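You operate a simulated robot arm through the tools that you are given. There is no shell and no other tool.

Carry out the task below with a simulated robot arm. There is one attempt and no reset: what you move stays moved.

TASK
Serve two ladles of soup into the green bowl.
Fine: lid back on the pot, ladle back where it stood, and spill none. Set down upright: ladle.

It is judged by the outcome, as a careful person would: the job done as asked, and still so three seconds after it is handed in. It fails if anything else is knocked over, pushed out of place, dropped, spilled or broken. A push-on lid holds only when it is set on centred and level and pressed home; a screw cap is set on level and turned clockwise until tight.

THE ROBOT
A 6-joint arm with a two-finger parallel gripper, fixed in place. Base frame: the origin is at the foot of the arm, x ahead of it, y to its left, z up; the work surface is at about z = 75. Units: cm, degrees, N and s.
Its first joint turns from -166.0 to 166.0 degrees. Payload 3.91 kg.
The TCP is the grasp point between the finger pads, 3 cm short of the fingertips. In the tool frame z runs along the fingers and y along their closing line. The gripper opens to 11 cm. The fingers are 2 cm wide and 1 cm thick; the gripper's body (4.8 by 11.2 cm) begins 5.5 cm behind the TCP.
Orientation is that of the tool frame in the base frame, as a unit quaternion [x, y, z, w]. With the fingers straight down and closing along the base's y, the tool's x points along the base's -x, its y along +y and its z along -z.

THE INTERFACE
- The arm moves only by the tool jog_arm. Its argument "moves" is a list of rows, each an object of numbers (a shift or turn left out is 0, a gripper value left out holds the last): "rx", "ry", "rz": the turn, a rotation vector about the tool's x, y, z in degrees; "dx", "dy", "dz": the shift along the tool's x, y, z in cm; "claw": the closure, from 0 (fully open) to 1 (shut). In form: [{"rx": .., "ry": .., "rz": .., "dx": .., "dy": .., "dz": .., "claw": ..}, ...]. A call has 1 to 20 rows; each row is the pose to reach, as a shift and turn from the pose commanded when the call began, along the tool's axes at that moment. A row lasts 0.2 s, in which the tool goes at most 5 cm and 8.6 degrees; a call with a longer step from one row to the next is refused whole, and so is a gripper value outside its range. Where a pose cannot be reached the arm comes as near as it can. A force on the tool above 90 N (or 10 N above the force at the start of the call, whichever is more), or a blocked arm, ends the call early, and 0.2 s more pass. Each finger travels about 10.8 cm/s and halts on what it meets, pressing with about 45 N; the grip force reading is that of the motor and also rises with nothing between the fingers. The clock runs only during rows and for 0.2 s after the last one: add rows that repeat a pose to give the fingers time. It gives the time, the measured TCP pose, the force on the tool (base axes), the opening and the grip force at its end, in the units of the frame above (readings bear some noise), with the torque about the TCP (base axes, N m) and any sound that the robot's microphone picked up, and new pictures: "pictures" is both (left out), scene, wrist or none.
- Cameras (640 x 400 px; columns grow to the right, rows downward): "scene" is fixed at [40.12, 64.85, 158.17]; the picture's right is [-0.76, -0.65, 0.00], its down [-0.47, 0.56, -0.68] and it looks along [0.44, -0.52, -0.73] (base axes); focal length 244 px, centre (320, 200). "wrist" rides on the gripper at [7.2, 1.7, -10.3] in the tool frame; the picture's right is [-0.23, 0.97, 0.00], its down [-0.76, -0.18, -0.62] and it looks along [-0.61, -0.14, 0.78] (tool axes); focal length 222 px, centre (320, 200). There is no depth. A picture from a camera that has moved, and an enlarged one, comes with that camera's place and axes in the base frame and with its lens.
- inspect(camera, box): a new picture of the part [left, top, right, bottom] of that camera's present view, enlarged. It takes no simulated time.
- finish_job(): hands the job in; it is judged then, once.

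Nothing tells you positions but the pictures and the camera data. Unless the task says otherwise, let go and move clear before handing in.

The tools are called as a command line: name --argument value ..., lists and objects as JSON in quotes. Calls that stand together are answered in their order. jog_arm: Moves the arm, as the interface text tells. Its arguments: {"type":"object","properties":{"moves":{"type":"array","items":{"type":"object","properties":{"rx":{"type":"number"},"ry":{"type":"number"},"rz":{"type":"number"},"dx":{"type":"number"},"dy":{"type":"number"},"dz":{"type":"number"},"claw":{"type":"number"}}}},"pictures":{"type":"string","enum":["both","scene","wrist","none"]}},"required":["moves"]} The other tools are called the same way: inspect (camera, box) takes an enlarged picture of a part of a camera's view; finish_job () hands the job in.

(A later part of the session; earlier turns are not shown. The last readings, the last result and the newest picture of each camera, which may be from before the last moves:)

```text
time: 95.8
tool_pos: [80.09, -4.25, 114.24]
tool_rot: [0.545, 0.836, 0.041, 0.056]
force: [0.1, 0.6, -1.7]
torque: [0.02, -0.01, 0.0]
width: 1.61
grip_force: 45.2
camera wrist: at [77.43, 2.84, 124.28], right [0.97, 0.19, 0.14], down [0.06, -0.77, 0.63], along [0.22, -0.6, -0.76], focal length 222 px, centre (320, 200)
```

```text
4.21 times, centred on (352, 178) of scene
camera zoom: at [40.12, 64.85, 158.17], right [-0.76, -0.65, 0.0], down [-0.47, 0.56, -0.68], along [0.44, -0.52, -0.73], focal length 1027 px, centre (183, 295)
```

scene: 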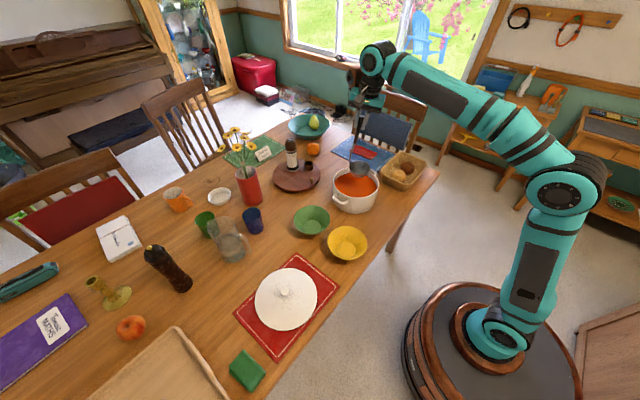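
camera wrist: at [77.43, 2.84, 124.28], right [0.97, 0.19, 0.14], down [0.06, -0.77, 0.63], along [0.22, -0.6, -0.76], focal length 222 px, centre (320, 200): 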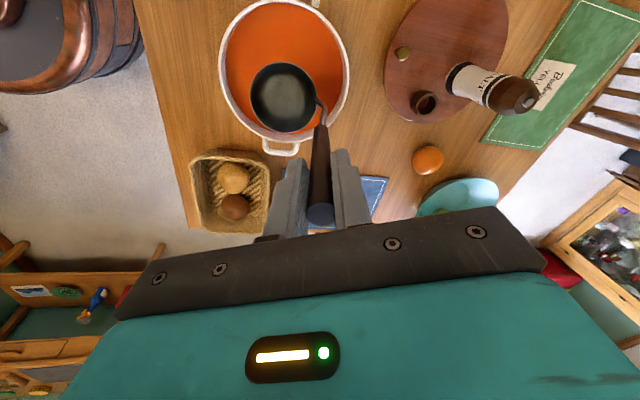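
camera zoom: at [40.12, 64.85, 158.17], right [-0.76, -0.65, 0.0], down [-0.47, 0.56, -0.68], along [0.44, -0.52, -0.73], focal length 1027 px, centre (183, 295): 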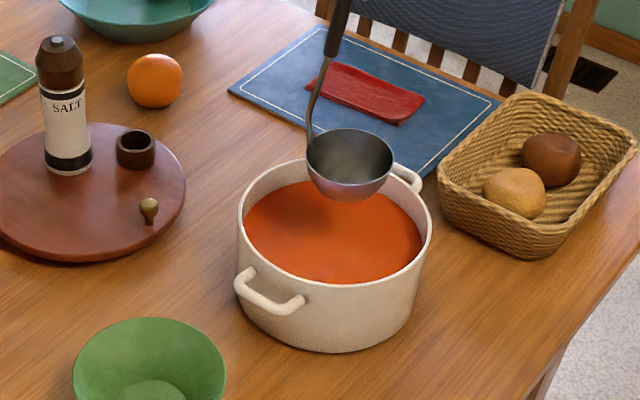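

Centred over the pot. I'll dip to submerge the ladle.

jog_arm --moves '[{"dx": 0.05, "dy": -0.13, "dz": 1.0, "claw": 1}, {"dx": 0.11, "dy": -0.29, "dz": 2.2}, {"dx": 0.17, "dy": -0.45, "dz": 3.5}, {"dx": 0.23, "dy": -0.62, "dz": 4.8}, {"dx": 0.3, "dy": -0.79, "dz": 6.1}, {"dx": 0.36, "dy": -0.96, "dz": 7.4}, {"dx": 0.42, "dy": -1.13, "dz": 8.7}, {"dx": 0.48, "dy": -1.29, "dz": 9.9}, {"dx": 0.53, "dy": -1.43, "dz": 11.0}, {"dx": 0.58, "dy": -1.56, "dz": 12.0}, {"dx": 0.61, "dy": -1.65, "dz": 12.7}, {"dx": 0.623, "dy": -1.673, "dz": 12.86}, {"dx": 0.623, "dy": -1.673, "dz": 12.86}, {"dx": 0.623, "dy": -1.673, "dz": 12.86}, {"dx": 0.623, "dy": -1.673, "dz": 12.86}]'

inspect --camera "scene" --box '[310, 150, 400, 225]'

```text
time: 99.0
tool_pos: [80.11, -4.38, 101.08]
tool_rot: [0.543, 0.837, 0.041, 0.055]
force: [-0.3, -1.0, -2.3]
torque: [0.02, -0.07, 0.03]
width: 1.64
grip_force: 44.6
camera wrist: at [77.45, 2.77, 111.17], right [0.97, 0.19, 0.14], down [0.06, -0.77, 0.63], along [0.22, -0.6, -0.76], focal length 222 px, centre (320, 200)
```

scene: 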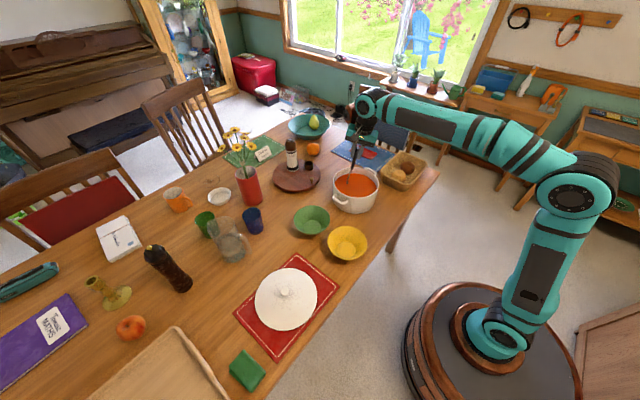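
wrist: 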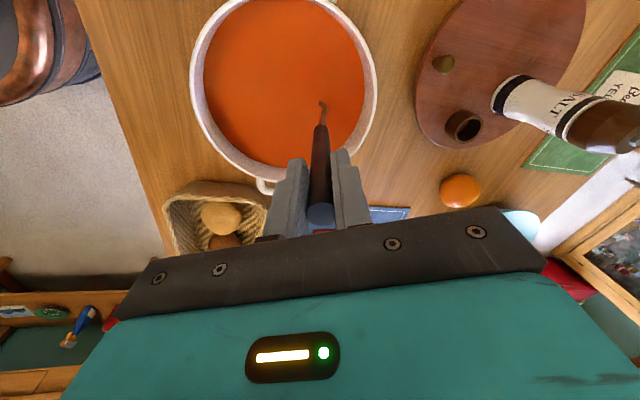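

```text
5.33 times, centred on (355, 188) of scene
camera zoom: at [40.12, 64.85, 158.17], right [-0.76, -0.65, 0.0], down [-0.47, 0.56, -0.68], along [0.44, -0.52, -0.73], focal length 1301 px, centre (133, 267)
```

zoom: 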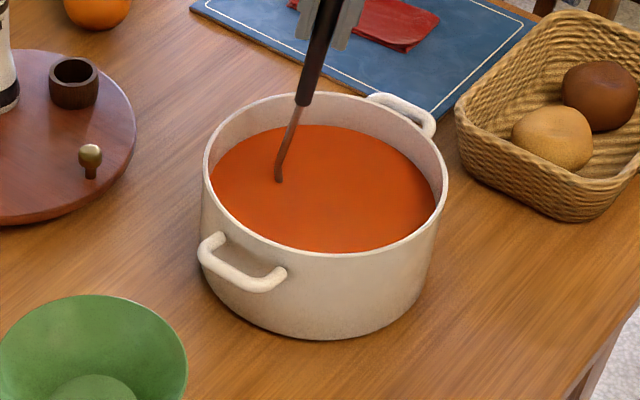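

Submerged. I'll raise it slowly and level.

jog_arm --moves '[{"dx": -0.015, "dy": 0.04, "dz": -0.3, "claw": 1}, {"dx": -0.034, "dy": 0.09, "dz": -0.7}, {"dx": -0.056, "dy": 0.15, "dz": -1.15}, {"dx": -0.08, "dy": 0.215, "dz": -1.65}, {"dx": -0.107, "dy": 0.286, "dz": -2.2}, {"dx": -0.136, "dy": 0.364, "dz": -2.8}, {"dx": -0.165, "dy": 0.442, "dz": -3.4}, {"dx": -0.199, "dy": 0.533, "dz": -4.1}, {"dx": -0.232, "dy": 0.624, "dz": -4.8}, {"dx": -0.271, "dy": 0.729, "dz": -5.6}, {"dx": -0.31, "dy": 0.833, "dz": -6.4}, {"dx": -0.349, "dy": 0.937, "dz": -7.2}, {"dx": -0.392, "dy": 1.054, "dz": -8.1}, {"dx": -0.436, "dy": 1.171, "dz": -9.0}, {"dx": -0.484, "dy": 1.301, "dz": -10.0}, {"dx": -0.533, "dy": 1.431, "dz": -11.0}, {"dx": -0.58, "dy": 1.56, "dz": -12.0}, {"dx": -0.63, "dy": 1.69, "dz": -13.0}, {"dx": -0.655, "dy": 1.76, "dz": -13.5}, {"dx": -0.666, "dy": 1.789, "dz": -13.75}]'

inspect --camera "scene" --box '[300, 130, 405, 225]'

```text
time: 103.2
tool_pos: [80.19, -4.4, 114.97]
tool_rot: [0.544, 0.836, 0.042, 0.055]
force: [-0.6, 0.5, -1.7]
torque: [0.05, -0.01, -0.02]
width: 1.62
grip_force: 44.7
camera wrist: at [77.44, 2.79, 125.08], right [0.97, 0.19, 0.14], down [0.06, -0.77, 0.63], along [0.22, -0.6, -0.76], focal length 222 px, centre (320, 200)
```

scene: 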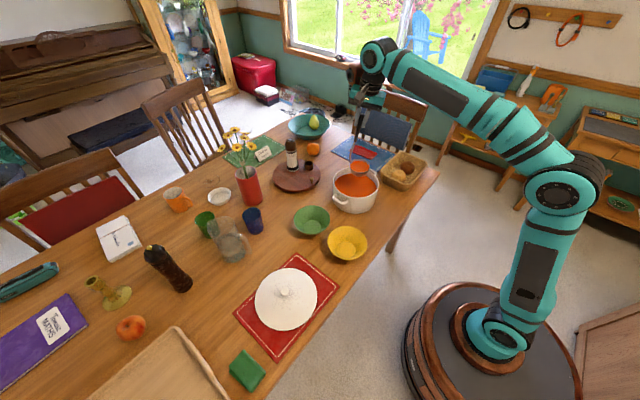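
wrist: 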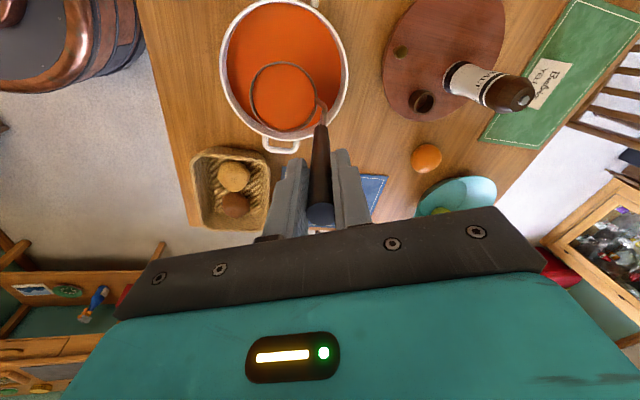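

```text
4.21 times, centred on (352, 178) of scene
camera zoom: at [40.12, 64.85, 158.17], right [-0.76, -0.65, 0.0], down [-0.47, 0.56, -0.68], along [0.44, -0.52, -0.73], focal length 1027 px, centre (183, 295)
```

zoom: 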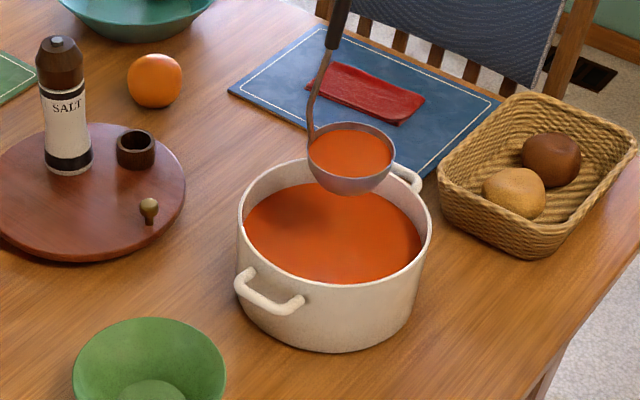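

The ladle is full and level. I'll carry it slowly to the green bowl.

jog_arm --moves '[{"dx": 0.21, "dy": 0.15, "dz": 0.01, "claw": 1}, {"dx": 0.62, "dy": 0.44, "dz": 0.03}, {"dx": 1.23, "dy": 0.88, "dz": 0.05}, {"dx": 2.05, "dy": 1.46, "dz": 0.09}, {"dx": 3.18, "dy": 2.26, "dz": 0.14}, {"dx": 4.52, "dy": 3.21, "dz": 0.2}, {"dx": 5.95, "dy": 4.24, "dz": 0.26}, {"dx": 7.49, "dy": 5.33, "dz": 0.33}, {"dx": 9.03, "dy": 6.43, "dz": 0.4}, {"dx": 10.68, "dy": 7.6, "dz": 0.47}, {"dx": 12.32, "dy": 8.77, "dz": 0.54}, {"dx": 13.86, "dy": 9.86, "dz": 0.61}, {"dx": 15.29, "dy": 10.88, "dz": 0.68}, {"dx": 16.63, "dy": 11.83, "dz": 0.73}, {"dx": 17.86, "dy": 12.71, "dz": 0.79}, {"dx": 18.89, "dy": 13.44, "dz": 0.83}, {"dx": 19.71, "dy": 14.03, "dz": 0.87}, {"dx": 20.22, "dy": 14.39, "dz": 0.89}, {"dx": 20.53, "dy": 14.61, "dz": 0.907}, {"dx": 20.53, "dy": 14.61, "dz": 0.907}]'

inspect --camera "scene" --box '[240, 130, 420, 260]'

```text
time: 107.4
tool_pos: [85.45, 20.34, 115.06]
tool_rot: [0.543, 0.837, 0.041, 0.056]
force: [-0.4, 0.2, -1.0]
torque: [0.03, -0.01, -0.01]
width: 1.63
grip_force: 45.8
camera wrist: at [82.59, 27.47, 125.15], right [0.97, 0.19, 0.14], down [0.06, -0.77, 0.63], along [0.22, -0.6, -0.76], focal length 222 px, centre (320, 200)
```

scene: 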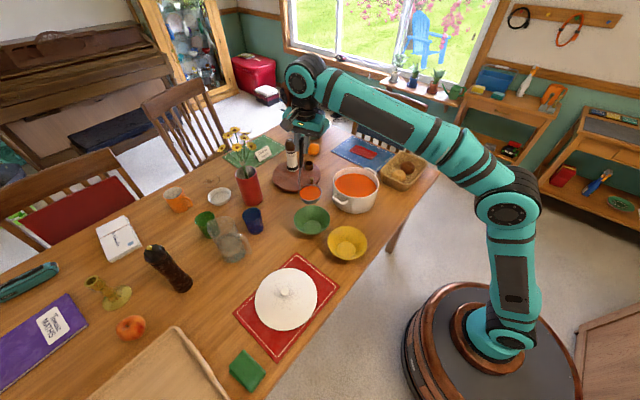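
wrist: 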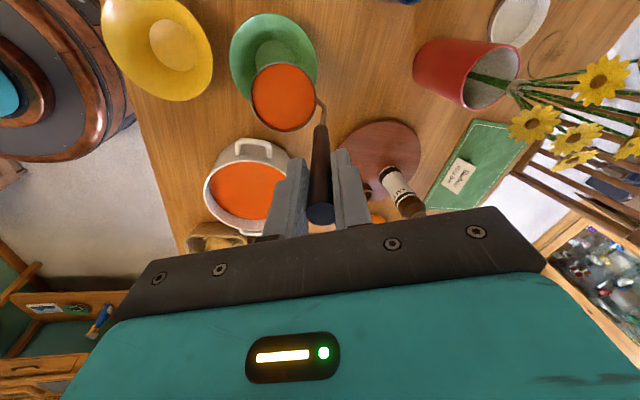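

```text
3.08 times, centred on (330, 195) of scene
camera zoom: at [40.12, 64.85, 158.17], right [-0.76, -0.65, 0.0], down [-0.47, 0.56, -0.68], along [0.44, -0.52, -0.73], focal length 751 px, centre (289, 215)
```

zoom: 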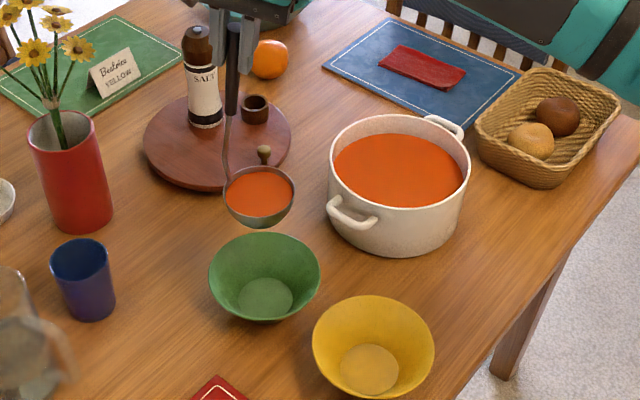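

No drips. I'll lower it gently to pouring height just above the bowl.

jog_arm --moves '[{"dx": 0.015, "dy": -0.04, "dz": 0.3, "claw": 1}, {"dx": 0.05, "dy": -0.13, "dz": 1.0}, {"dx": 0.1, "dy": -0.26, "dz": 2.0}, {"dx": 0.145, "dy": -0.39, "dz": 3.0}, {"dx": 0.19, "dy": -0.52, "dz": 4.0}, {"dx": 0.24, "dy": -0.65, "dz": 5.0}, {"dx": 0.285, "dy": -0.77, "dz": 5.9}, {"dx": 0.311, "dy": -0.837, "dz": 6.43}, {"dx": 0.311, "dy": -0.837, "dz": 6.43}]'

inspect --camera "scene" --box '[260, 150, 380, 250]'

inspect --camera "wrist" --box '[160, 0, 400, 160]'

```text
time: 109.4
tool_pos: [85.31, 20.41, 108.52]
tool_rot: [0.543, 0.837, 0.042, 0.055]
force: [0.1, -0.3, -2.4]
torque: [0.02, -0.03, -0.02]
width: 1.62
grip_force: 44.9
camera wrist: at [82.52, 27.6, 118.62], right [0.97, 0.19, 0.14], down [0.06, -0.77, 0.63], along [0.22, -0.6, -0.76], focal length 222 px, centre (320, 200)
```

scene: 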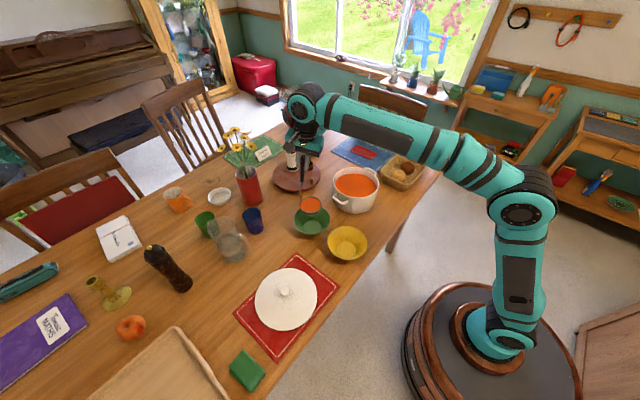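
wrist: 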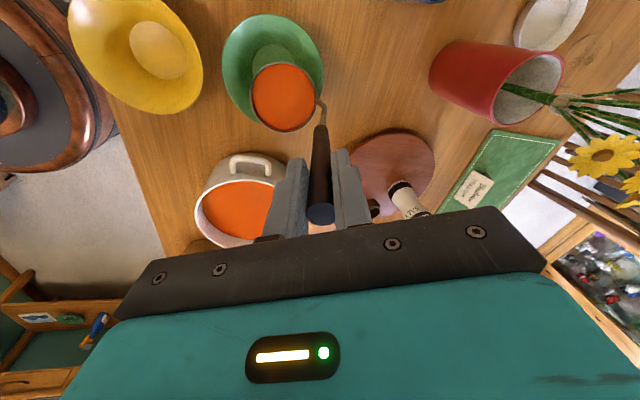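

```text
4.00 times, centred on (320, 200) of scene
camera zoom: at [40.12, 64.85, 158.17], right [-0.76, -0.65, 0.0], down [-0.47, 0.56, -0.68], along [0.44, -0.52, -0.73], focal length 976 px, centre (320, 200)
```

zoom: 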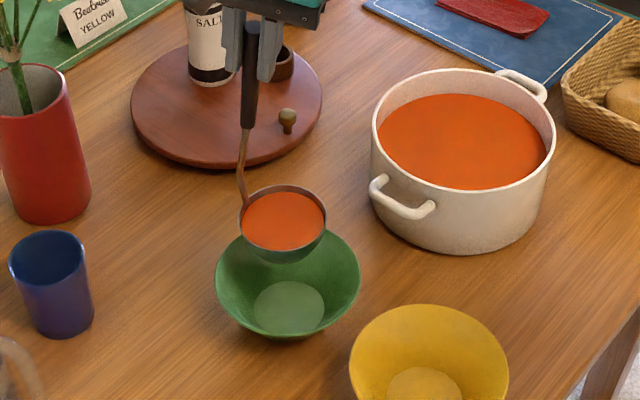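

```text
2.50 times, centred on (280, 80) of wrist
camera zoom: at [82.52, 27.6, 118.62], right [0.97, 0.19, 0.14], down [0.06, -0.77, 0.63], along [0.22, -0.6, -0.76], focal length 555 px, centre (420, 500)
```

zoom: 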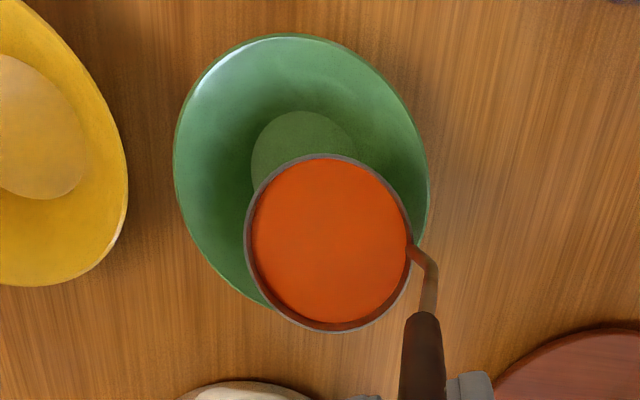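

Positions check out: the lip stays over the bowl throughout. I'll start the real pour slowly, with the first 45°.

jog_arm --moves '[{"dx": 1.01, "dy": -0.7, "dz": -0.17, "rx": -2.16, "ry": -3.05, "rz": -0.29, "claw": 1}, {"dx": 2.021, "dy": -1.402, "dz": -0.294, "rx": -4.324, "ry": -6.094, "rz": -0.58}, {"dx": 3.031, "dy": -2.118, "dz": -0.31, "rx": -6.49, "ry": -9.14, "rz": -0.87}, {"dx": 4.041, "dy": -2.834, "dz": -0.265, "rx": -8.65, "ry": -12.19, "rz": -1.17}, {"dx": 5.034, "dy": -3.554, "dz": -0.13, "rx": -10.81, "ry": -15.23, "rz": -1.46}, {"dx": 6.027, "dy": -4.273, "dz": 0.086, "rx": -12.97, "ry": -18.28, "rz": -1.75}, {"dx": 6.99, "dy": -4.983, "dz": 0.38, "rx": -15.13, "ry": -21.33, "rz": -2.04}, {"dx": 7.943, "dy": -5.693, "dz": 0.752, "rx": -17.3, "ry": -24.38, "rz": -2.33}, {"dx": 8.86, "dy": -6.39, "dz": 1.2, "rx": -19.46, "ry": -27.42, "rz": -2.62}, {"dx": 9.758, "dy": -7.07, "dz": 1.724, "rx": -21.62, "ry": -30.47, "rz": -2.92}, {"dx": 10.61, "dy": -7.735, "dz": 2.32, "rx": -23.78, "ry": -33.52, "rz": -3.21}, {"dx": 11.44, "dy": -8.381, "dz": 2.983, "rx": -25.94, "ry": -36.56, "rz": -3.5}, {"dx": 11.44, "dy": -8.381, "dz": 2.983, "rx": -25.94, "ry": -36.56, "rz": -3.5}]'

inspect --camera "scene" --box '[260, 150, 380, 250]'

inspect --camera "wrist" --box '[160, 0, 400, 160]'

```text
time: 112.2
tool_pos: [73.48, 27.38, 103.94]
tool_rot: [0.477, 0.763, 0.053, 0.433]
force: [0.2, 0.3, -1.5]
torque: [0.12, 0.16, -0.02]
width: 1.62
grip_force: 44.7
camera wrist: at [66.16, 37.42, 106.74], right [0.7, 0.35, 0.62], down [-0.44, -0.48, 0.76], along [0.56, -0.81, -0.19], focal length 222 px, centre (320, 200)
```

scene: 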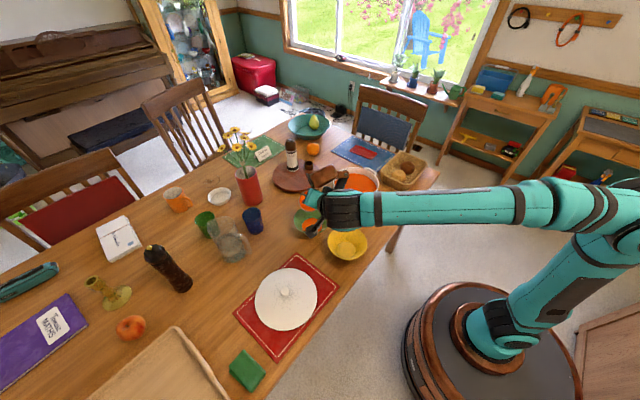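
wrist: 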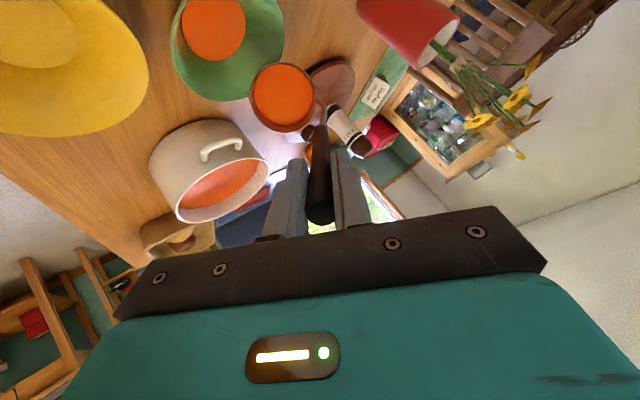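

```text
4.00 times, centred on (320, 200) of scene
camera zoom: at [40.12, 64.85, 158.17], right [-0.76, -0.65, 0.0], down [-0.47, 0.56, -0.68], along [0.44, -0.52, -0.73], focal length 976 px, centre (320, 200)
```

zoom: 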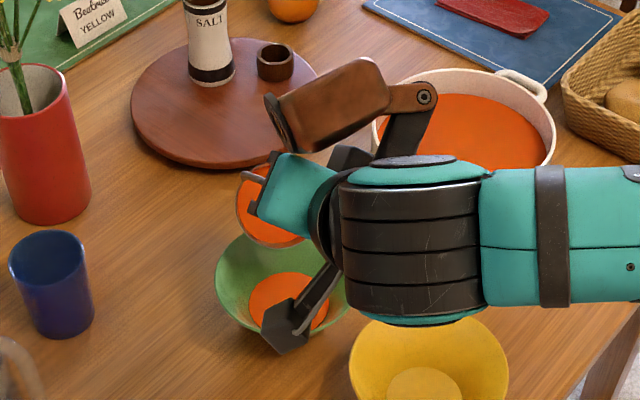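

```text
2.50 times, centred on (280, 80) of wrist
camera zoom: at [66.16, 37.42, 106.74], right [0.7, 0.35, 0.62], down [-0.44, -0.48, 0.76], along [0.56, -0.81, -0.19], focal length 555 px, centre (420, 500)
```

zoom: 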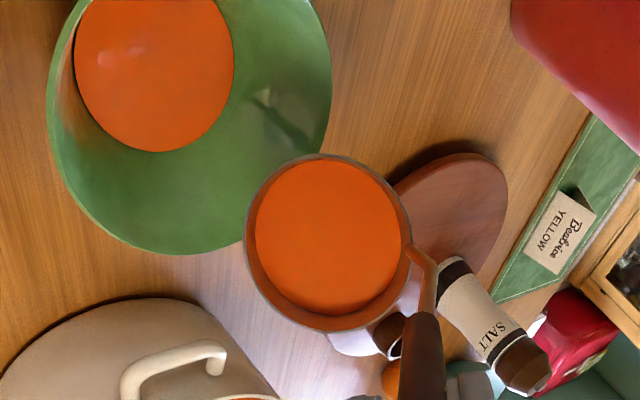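

Soup is landing in the green bowl. I'll continue to 90° to empty the ladle.

jog_arm --moves '[{"dx": 1.01, "dy": -0.7, "dz": -0.17, "rx": -2.16, "ry": -3.05, "rz": -0.29, "claw": 1}, {"dx": 2.021, "dy": -1.402, "dz": -0.294, "rx": -4.324, "ry": -6.094, "rz": -0.58}, {"dx": 3.031, "dy": -2.118, "dz": -0.31, "rx": -6.49, "ry": -9.14, "rz": -0.87}, {"dx": 4.041, "dy": -2.834, "dz": -0.265, "rx": -8.65, "ry": -12.19, "rz": -1.17}, {"dx": 5.034, "dy": -3.554, "dz": -0.13, "rx": -10.81, "ry": -15.23, "rz": -1.46}, {"dx": 6.027, "dy": -4.273, "dz": 0.086, "rx": -12.97, "ry": -18.28, "rz": -1.75}, {"dx": 6.99, "dy": -4.983, "dz": 0.38, "rx": -15.13, "ry": -21.33, "rz": -2.04}, {"dx": 7.943, "dy": -5.693, "dz": 0.752, "rx": -17.3, "ry": -24.38, "rz": -2.33}, {"dx": 8.86, "dy": -6.39, "dz": 1.2, "rx": -19.46, "ry": -27.42, "rz": -2.62}, {"dx": 9.758, "dy": -7.07, "dz": 1.724, "rx": -21.62, "ry": -30.47, "rz": -2.92}, {"dx": 10.61, "dy": -7.735, "dz": 2.32, "rx": -23.78, "ry": -33.52, "rz": -3.21}, {"dx": 11.44, "dy": -8.381, "dz": 2.983, "rx": -25.94, "ry": -36.56, "rz": -3.5}, {"dx": 11.44, "dy": -8.381, "dz": 2.983, "rx": -25.94, "ry": -36.56, "rz": -3.5}, {"dx": 11.44, "dy": -8.381, "dz": 2.983, "rx": -25.94, "ry": -36.56, "rz": -3.5}, {"dx": 11.44, "dy": -8.381, "dz": 2.983, "rx": -25.94, "ry": -36.56, "rz": -3.5}]'

inspect --camera "scene" --box '[260, 160, 380, 260]'

inspect --camera "wrist" --box '[160, 0, 400, 160]'

```text
time: 115.4
tool_pos: [67.9, 30.81, 91.02]
tool_rot: [0.34, 0.573, 0.055, 0.744]
force: [-0.6, -0.5, -1.6]
torque: [0.17, 0.24, 0.02]
width: 1.61
grip_force: 44.7
camera wrist: at [61.75, 40.01, 84.8], right [0.22, 0.64, 0.74], down [-0.87, -0.22, 0.45], along [0.45, -0.74, 0.5], focal length 222 px, centre (320, 200)
```

scene: 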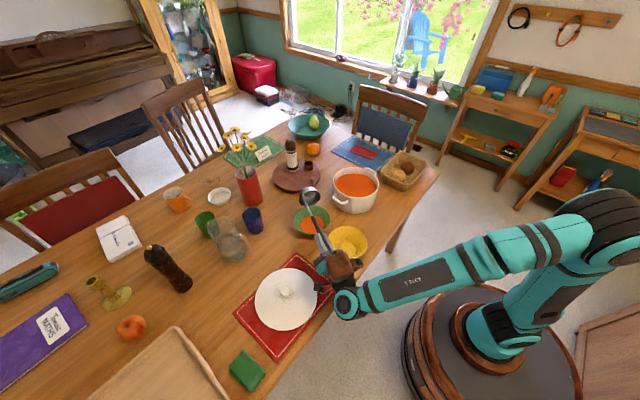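
wrist: 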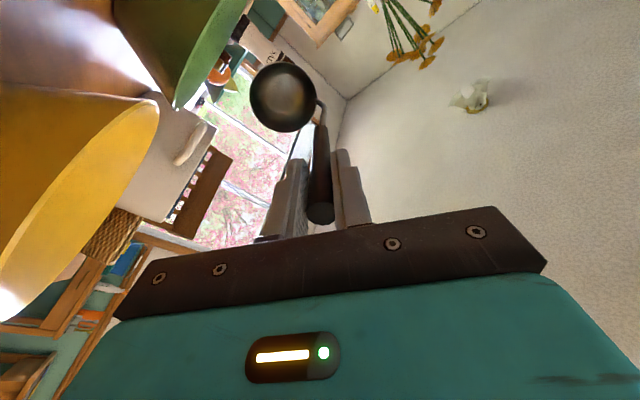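

```text
4.00 times, centred on (320, 210) of scene
camera zoom: at [40.12, 64.85, 158.17], right [-0.76, -0.65, 0.0], down [-0.47, 0.56, -0.68], along [0.44, -0.52, -0.73], focal length 976 px, centre (320, 160)
```

zoom: 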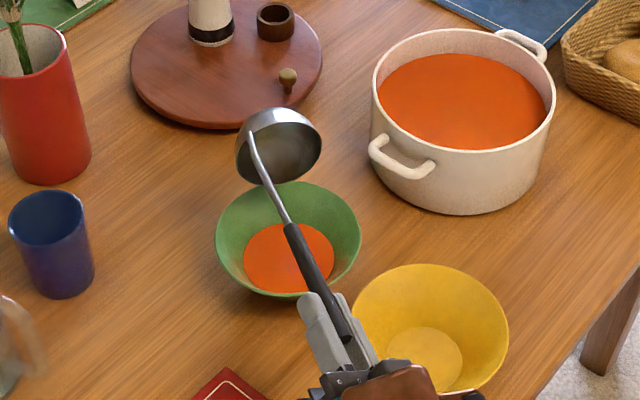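

```text
2.50 times, centred on (280, 80) of wrist
camera zoom: at [61.75, 40.01, 84.8], right [0.22, 0.64, 0.74], down [-0.87, -0.22, 0.45], along [0.45, -0.74, 0.5], focal length 555 px, centre (420, 500)
```

zoom: 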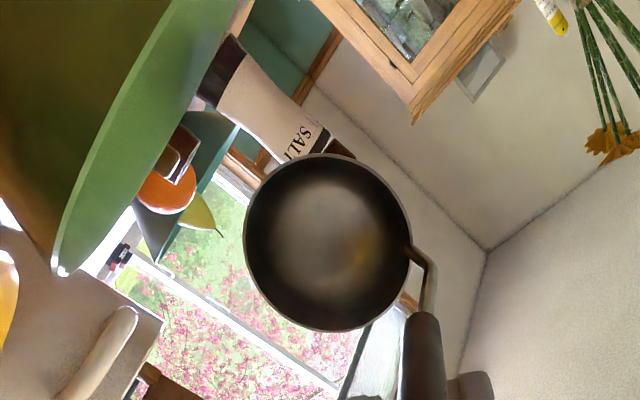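

The first ladle is in the bowl with no spill. I'll return upright along the same arc.

jog_arm --moves '[{"dx": -1.987, "dy": 1.347, "dz": 0.611, "rx": 4.32, "ry": 6.09, "rz": 0.58, "claw": 1}, {"dx": -3.905, "dy": 2.617, "dz": 1.529, "rx": 8.65, "ry": 12.19, "rz": 1.17}, {"dx": -5.722, "dy": 3.787, "dz": 2.738, "rx": 12.97, "ry": 18.28, "rz": 1.75}, {"dx": -7.408, "dy": 4.838, "dz": 4.218, "rx": 17.3, "ry": 24.38, "rz": 2.33}, {"dx": -8.932, "dy": 5.751, "dz": 5.943, "rx": 21.62, "ry": 30.47, "rz": 2.92}, {"dx": -10.269, "dy": 6.512, "dz": 7.883, "rx": 25.94, "ry": 36.56, "rz": 3.5}, {"dx": -11.397, "dy": 7.106, "dz": 10.007, "rx": 30.27, "ry": 42.66, "rz": 4.08}, {"dx": -12.295, "dy": 7.524, "dz": 12.276, "rx": 34.59, "ry": 48.75, "rz": 4.67}, {"dx": -12.949, "dy": 7.759, "dz": 14.653, "rx": 38.92, "ry": 54.85, "rz": 5.25}, {"dx": -13.347, "dy": 7.807, "dz": 17.096, "rx": 43.24, "ry": 60.94, "rz": 5.84}, {"dx": -13.482, "dy": 7.666, "dz": 19.564, "rx": 47.56, "ry": 67.03, "rz": 6.42}, {"dx": -13.352, "dy": 7.339, "dz": 22.015, "rx": 51.89, "ry": 73.13, "rz": 7.0}, {"dx": -13.352, "dy": 7.339, "dz": 22.015, "rx": 51.89, "ry": 73.13, "rz": 7.0}]'

```text
time: 118.2
tool_pos: [84.98, 20.41, 108.61]
tool_rot: [0.544, 0.837, 0.042, 0.054]
force: [-0.2, 0.5, -1.6]
torque: [0.02, -0.01, 0.0]
width: 1.63
grip_force: 44.6
camera wrist: at [82.3, 27.52, 118.67], right [0.97, 0.19, 0.14], down [0.06, -0.77, 0.63], along [0.22, -0.6, -0.77], focal length 222 px, centre (320, 200)
```

scene: 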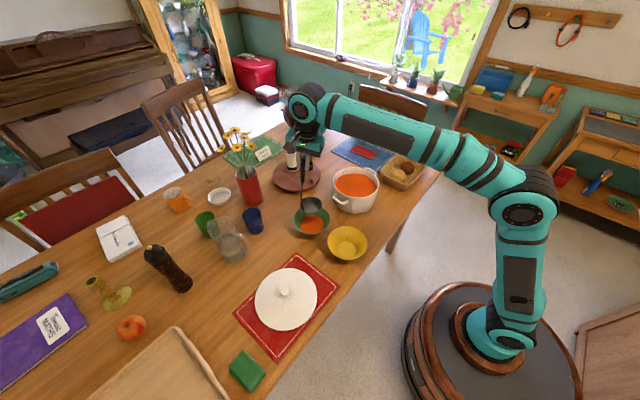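
wrist: 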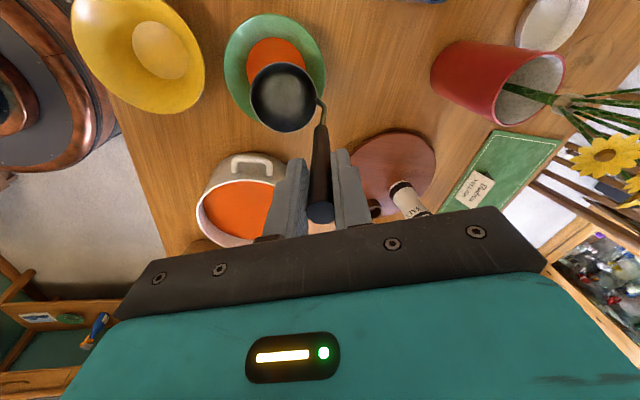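

Now I'll raise it and return over the pot for the second ladle.

jog_arm --moves '[{"dx": -0.13, "dy": 0.35, "dz": -2.72, "claw": 1}, {"dx": -0.263, "dy": 0.708, "dz": -5.44}, {"dx": -2.56, "dy": -0.9, "dz": -5.54}, {"dx": -4.85, "dy": -2.51, "dz": -5.64}, {"dx": -7.14, "dy": -4.12, "dz": -5.74}, {"dx": -9.44, "dy": -5.73, "dz": -5.83}, {"dx": -11.73, "dy": -7.34, "dz": -5.93}, {"dx": -14.02, "dy": -8.95, "dz": -6.03}, {"dx": -16.32, "dy": -10.56, "dz": -6.13}, {"dx": -18.61, "dy": -12.17, "dz": -6.23}, {"dx": -20.9, "dy": -13.78, "dz": -6.33}, {"dx": -20.9, "dy": -13.78, "dz": -6.33}]'

inspect --camera "scene" --box '[290, 130, 410, 240]'

```text
time: 120.8
tool_pos: [80.34, -4.3, 113.97]
tool_rot: [0.544, 0.836, 0.041, 0.055]
force: [-0.2, 0.3, -2.0]
torque: [0.01, -0.03, 0.0]
width: 1.61
grip_force: 45.5
camera wrist: at [77.66, 2.75, 124.05], right [0.97, 0.19, 0.14], down [0.06, -0.77, 0.63], along [0.22, -0.6, -0.76], focal length 222 px, centre (320, 200)
```

scene: 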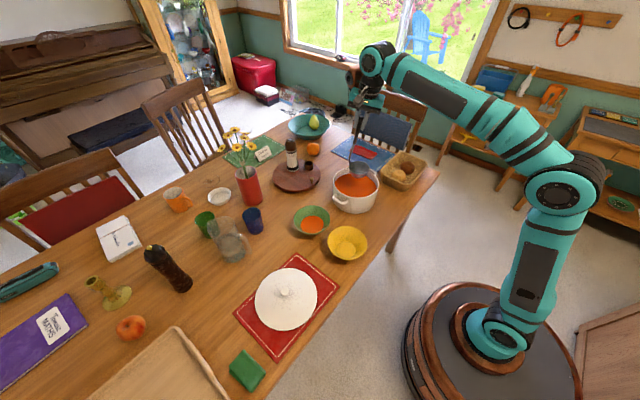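
wrist: 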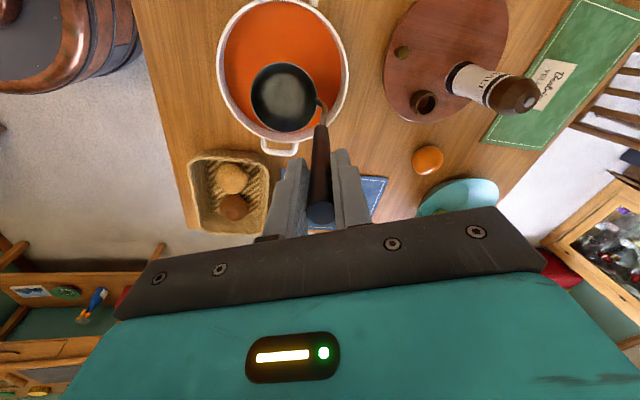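

```text
3.64 times, centred on (350, 185) of scene
camera zoom: at [40.12, 64.85, 158.17], right [-0.76, -0.65, 0.0], down [-0.47, 0.56, -0.68], along [0.44, -0.52, -0.73], focal length 887 px, centre (211, 254)
```

zoom: 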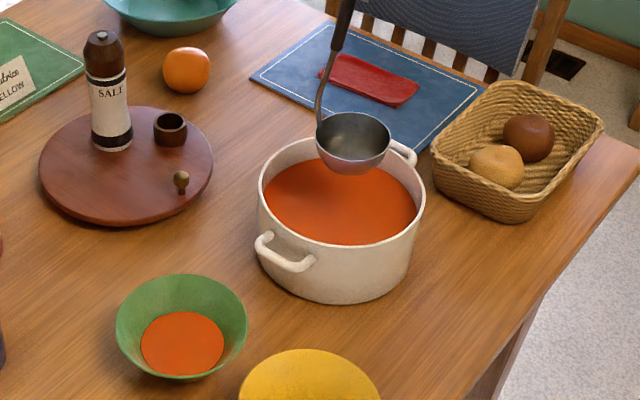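

I'll dip the second time, slightly deeper since the level has dropped a little.

jog_arm --moves '[{"dx": 0.05, "dy": -0.13, "dz": 1.0, "claw": 1}, {"dx": 0.11, "dy": -0.29, "dz": 2.2}, {"dx": 0.17, "dy": -0.45, "dz": 3.5}, {"dx": 0.23, "dy": -0.62, "dz": 4.8}, {"dx": 0.3, "dy": -0.79, "dz": 6.1}, {"dx": 0.36, "dy": -0.96, "dz": 7.4}, {"dx": 0.42, "dy": -1.13, "dz": 8.7}, {"dx": 0.48, "dy": -1.29, "dz": 9.9}, {"dx": 0.53, "dy": -1.43, "dz": 11.0}, {"dx": 0.58, "dy": -1.56, "dz": 12.0}, {"dx": 0.615, "dy": -1.66, "dz": 12.75}, {"dx": 0.632, "dy": -1.699, "dz": 13.06}, {"dx": 0.632, "dy": -1.699, "dz": 13.06}, {"dx": 0.632, "dy": -1.699, "dz": 13.06}, {"dx": 0.632, "dy": -1.699, "dz": 13.06}]'

inspect --camera "scene" --box '[310, 150, 400, 225]'

```text
time: 124.0
tool_pos: [80.46, -4.51, 100.68]
tool_rot: [0.544, 0.837, 0.041, 0.055]
force: [-0.1, 0.4, -1.8]
torque: [0.02, -0.04, 0.04]
width: 1.62
grip_force: 45.3
camera wrist: at [77.72, 2.7, 110.85], right [0.97, 0.19, 0.14], down [0.06, -0.77, 0.63], along [0.22, -0.6, -0.76], focal length 222 px, centre (320, 200)
```

scene: 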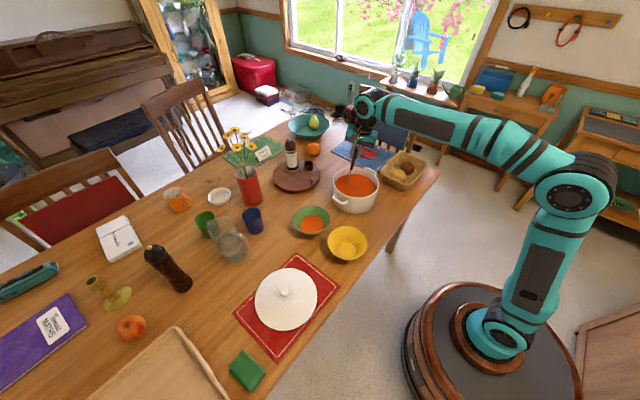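
wrist: 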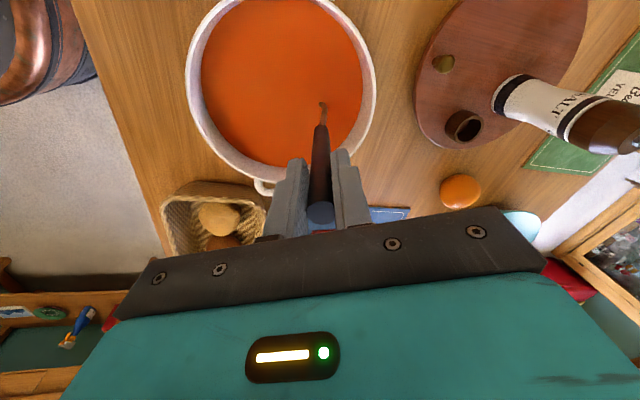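

```text
5.33 times, centred on (355, 188) of scene
camera zoom: at [40.12, 64.85, 158.17], right [-0.76, -0.65, 0.0], down [-0.47, 0.56, -0.68], along [0.44, -0.52, -0.73], focal length 1301 px, centre (133, 267)
```

zoom: 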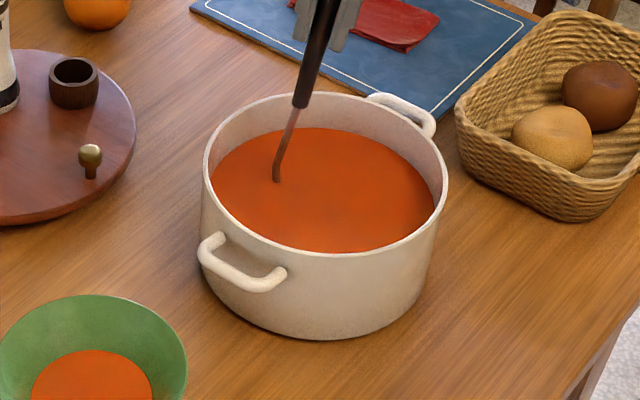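

Submerged. I'll raise it slowly and level.

jog_arm --moves '[{"dx": -0.015, "dy": 0.04, "dz": -0.3, "claw": 1}, {"dx": -0.034, "dy": 0.09, "dz": -0.7}, {"dx": -0.056, "dy": 0.15, "dz": -1.15}, {"dx": -0.08, "dy": 0.215, "dz": -1.65}, {"dx": -0.107, "dy": 0.286, "dz": -2.2}, {"dx": -0.136, "dy": 0.364, "dz": -2.8}, {"dx": -0.165, "dy": 0.442, "dz": -3.4}, {"dx": -0.199, "dy": 0.533, "dz": -4.1}, {"dx": -0.232, "dy": 0.624, "dz": -4.8}, {"dx": -0.271, "dy": 0.729, "dz": -5.6}, {"dx": -0.31, "dy": 0.833, "dz": -6.4}, {"dx": -0.349, "dy": 0.937, "dz": -7.2}, {"dx": -0.392, "dy": 1.054, "dz": -8.1}, {"dx": -0.436, "dy": 1.171, "dz": -9.0}, {"dx": -0.484, "dy": 1.301, "dz": -10.0}, {"dx": -0.533, "dy": 1.431, "dz": -11.0}, {"dx": -0.58, "dy": 1.56, "dz": -12.0}, {"dx": -0.63, "dy": 1.69, "dz": -13.0}, {"dx": -0.67, "dy": 1.8, "dz": -13.8}, {"dx": -0.685, "dy": 1.84, "dz": -14.15}]'

inspect --camera "scene" --box '[300, 130, 405, 225]'

```text
time: 128.2
tool_pos: [80.45, -4.45, 114.99]
tool_rot: [0.543, 0.837, 0.041, 0.055]
force: [-0.1, 0.0, -1.1]
torque: [0.04, -0.04, 0.03]
width: 1.61
grip_force: 44.6
camera wrist: at [77.72, 2.65, 125.06], right [0.97, 0.19, 0.14], down [0.06, -0.77, 0.63], along [0.22, -0.6, -0.76], focal length 222 px, centre (320, 200)
```

scene: 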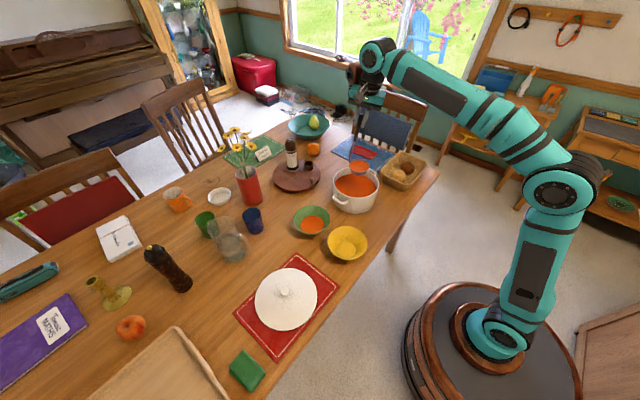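
wrist: 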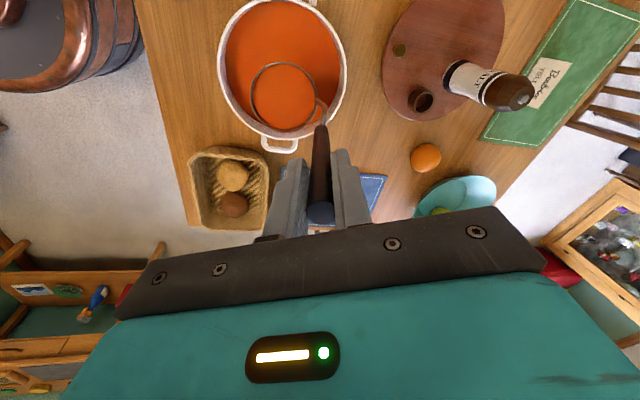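

```text
4.21 times, centred on (352, 178) of scene
camera zoom: at [40.12, 64.85, 158.17], right [-0.76, -0.65, 0.0], down [-0.47, 0.56, -0.68], along [0.44, -0.52, -0.73], focal length 1027 px, centre (183, 295)
```

zoom: 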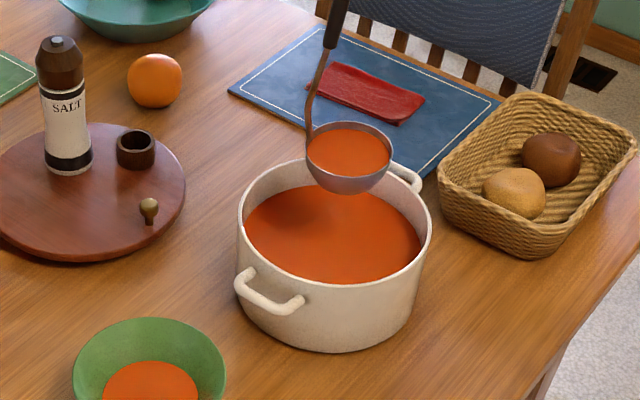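

Full again. I'll carry it slowly to the green bowl.

jog_arm --moves '[{"dx": 0.21, "dy": 0.14, "dz": 0.01, "claw": 1}, {"dx": 0.62, "dy": 0.43, "dz": 0.03}, {"dx": 1.24, "dy": 0.87, "dz": 0.05}, {"dx": 2.07, "dy": 1.45, "dz": 0.09}, {"dx": 3.21, "dy": 2.24, "dz": 0.14}, {"dx": 4.55, "dy": 3.18, "dz": 0.19}, {"dx": 6.0, "dy": 4.2, "dz": 0.26}, {"dx": 7.56, "dy": 5.28, "dz": 0.32}, {"dx": 9.11, "dy": 6.37, "dz": 0.39}, {"dx": 10.76, "dy": 7.52, "dz": 0.46}, {"dx": 12.42, "dy": 8.68, "dz": 0.53}, {"dx": 13.97, "dy": 9.77, "dz": 0.59}, {"dx": 15.42, "dy": 10.78, "dz": 0.66}, {"dx": 16.77, "dy": 11.72, "dz": 0.71}, {"dx": 18.01, "dy": 12.59, "dz": 0.77}, {"dx": 19.04, "dy": 13.31, "dz": 0.81}, {"dx": 19.87, "dy": 13.89, "dz": 0.84}, {"dx": 20.39, "dy": 14.25, "dz": 0.87}, {"dx": 20.7, "dy": 14.47, "dz": 0.88}, {"dx": 20.7, "dy": 14.47, "dz": 0.88}]'

inspect --camera "scene" --box '[240, 130, 420, 260]'

```text
time: 132.4
tool_pos: [85.29, 20.15, 114.98]
tool_rot: [0.544, 0.836, 0.041, 0.055]
force: [-0.1, -0.4, -2.3]
torque: [0.02, -0.02, 0.01]
width: 1.63
grip_force: 45.0
camera wrist: at [82.54, 27.44, 125.09], right [0.97, 0.19, 0.14], down [0.06, -0.77, 0.63], along [0.22, -0.6, -0.76], focal length 222 px, centre (320, 200)
```

scene: 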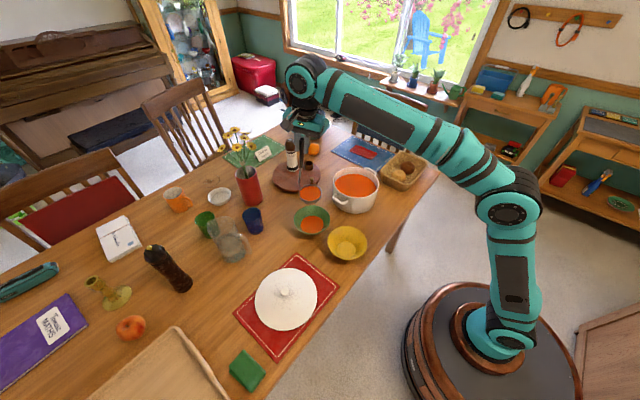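
wrist: 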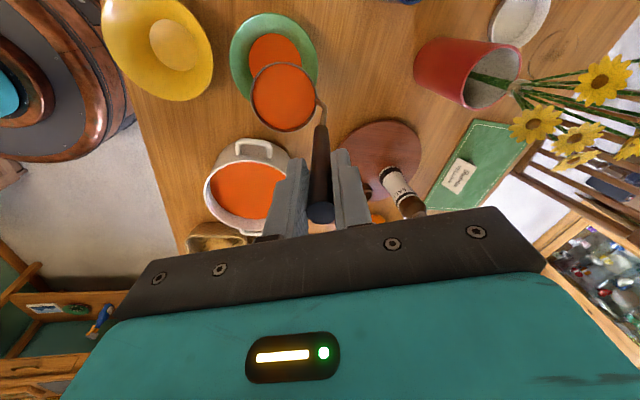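

```text
3.08 times, centred on (330, 195) of scene
camera zoom: at [40.12, 64.85, 158.17], right [-0.76, -0.65, 0.0], down [-0.47, 0.56, -0.68], along [0.44, -0.52, -0.73], focal length 751 px, centre (289, 215)
```

zoom: 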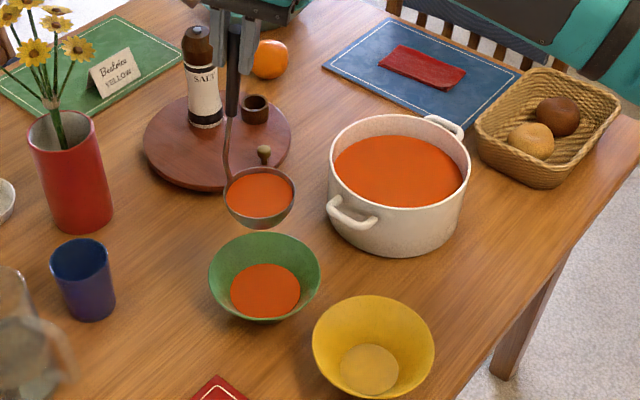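

I'm at the same spot as for the first pour, so I'll lower gently to pouring height.

jog_arm --moves '[{"dx": 0.015, "dy": -0.04, "dz": 0.3, "claw": 1}, {"dx": 0.05, "dy": -0.13, "dz": 1.0}, {"dx": 0.1, "dy": -0.26, "dz": 2.0}, {"dx": 0.145, "dy": -0.39, "dz": 3.0}, {"dx": 0.19, "dy": -0.52, "dz": 4.0}, {"dx": 0.24, "dy": -0.65, "dz": 5.0}, {"dx": 0.285, "dy": -0.77, "dz": 5.9}, {"dx": 0.311, "dy": -0.837, "dz": 6.43}, {"dx": 0.311, "dy": -0.837, "dz": 6.43}]' --pictures "scene"

```text
time: 134.4
tool_pos: [85.31, 20.41, 108.59]
tool_rot: [0.544, 0.836, 0.042, 0.055]
force: [0.5, -0.3, -1.7]
torque: [0.02, -0.03, 0.01]
width: 1.59
grip_force: 44.6
```

scene: 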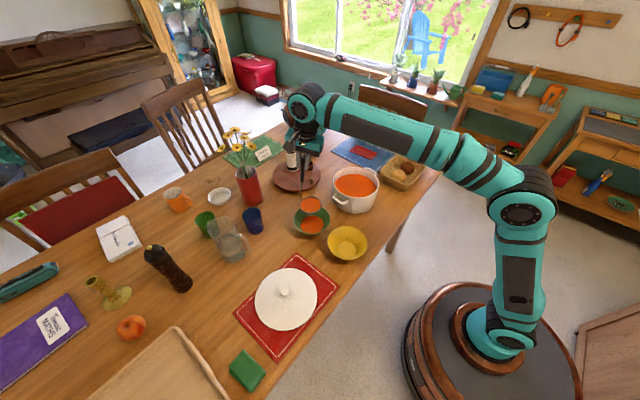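

Now the second pour, starting with the first 45°.

jog_arm --moves '[{"dx": 1.01, "dy": -0.7, "dz": -0.17, "rx": -2.16, "ry": -3.05, "rz": -0.29, "claw": 1}, {"dx": 2.021, "dy": -1.402, "dz": -0.294, "rx": -4.324, "ry": -6.094, "rz": -0.58}, {"dx": 3.031, "dy": -2.118, "dz": -0.31, "rx": -6.49, "ry": -9.14, "rz": -0.87}, {"dx": 4.041, "dy": -2.834, "dz": -0.265, "rx": -8.65, "ry": -12.19, "rz": -1.17}, {"dx": 5.034, "dy": -3.554, "dz": -0.13, "rx": -10.81, "ry": -15.23, "rz": -1.46}, {"dx": 6.027, "dy": -4.273, "dz": 0.086, "rx": -12.97, "ry": -18.28, "rz": -1.75}, {"dx": 6.99, "dy": -4.983, "dz": 0.38, "rx": -15.13, "ry": -21.33, "rz": -2.04}, {"dx": 7.943, "dy": -5.693, "dz": 0.752, "rx": -17.3, "ry": -24.38, "rz": -2.33}, {"dx": 8.86, "dy": -6.39, "dz": 1.2, "rx": -19.46, "ry": -27.42, "rz": -2.62}, {"dx": 9.758, "dy": -7.07, "dz": 1.724, "rx": -21.62, "ry": -30.47, "rz": -2.92}, {"dx": 10.61, "dy": -7.735, "dz": 2.32, "rx": -23.78, "ry": -33.52, "rz": -3.21}, {"dx": 11.44, "dy": -8.381, "dz": 2.983, "rx": -25.94, "ry": -36.56, "rz": -3.5}, {"dx": 11.44, "dy": -8.381, "dz": 2.983, "rx": -25.94, "ry": -36.56, "rz": -3.5}]'

```text
time: 137.2
tool_pos: [73.39, 27.42, 103.91]
tool_rot: [0.478, 0.763, 0.053, 0.433]
force: [-0.5, 0.5, -1.6]
torque: [0.13, 0.18, 0.03]
width: 1.62
grip_force: 45.2
camera wrist: at [66.16, 37.34, 106.81], right [0.7, 0.35, 0.62], down [-0.44, -0.48, 0.76], along [0.56, -0.81, -0.19], focal length 222 px, centre (320, 200)
```

scene: 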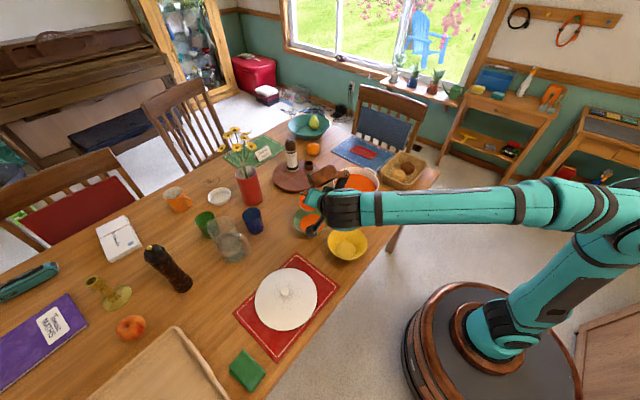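
wrist: 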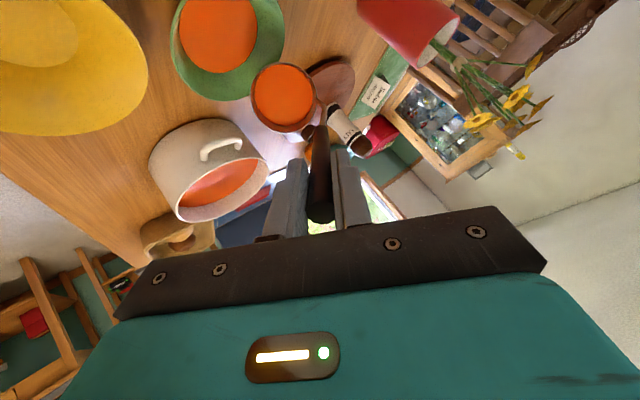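

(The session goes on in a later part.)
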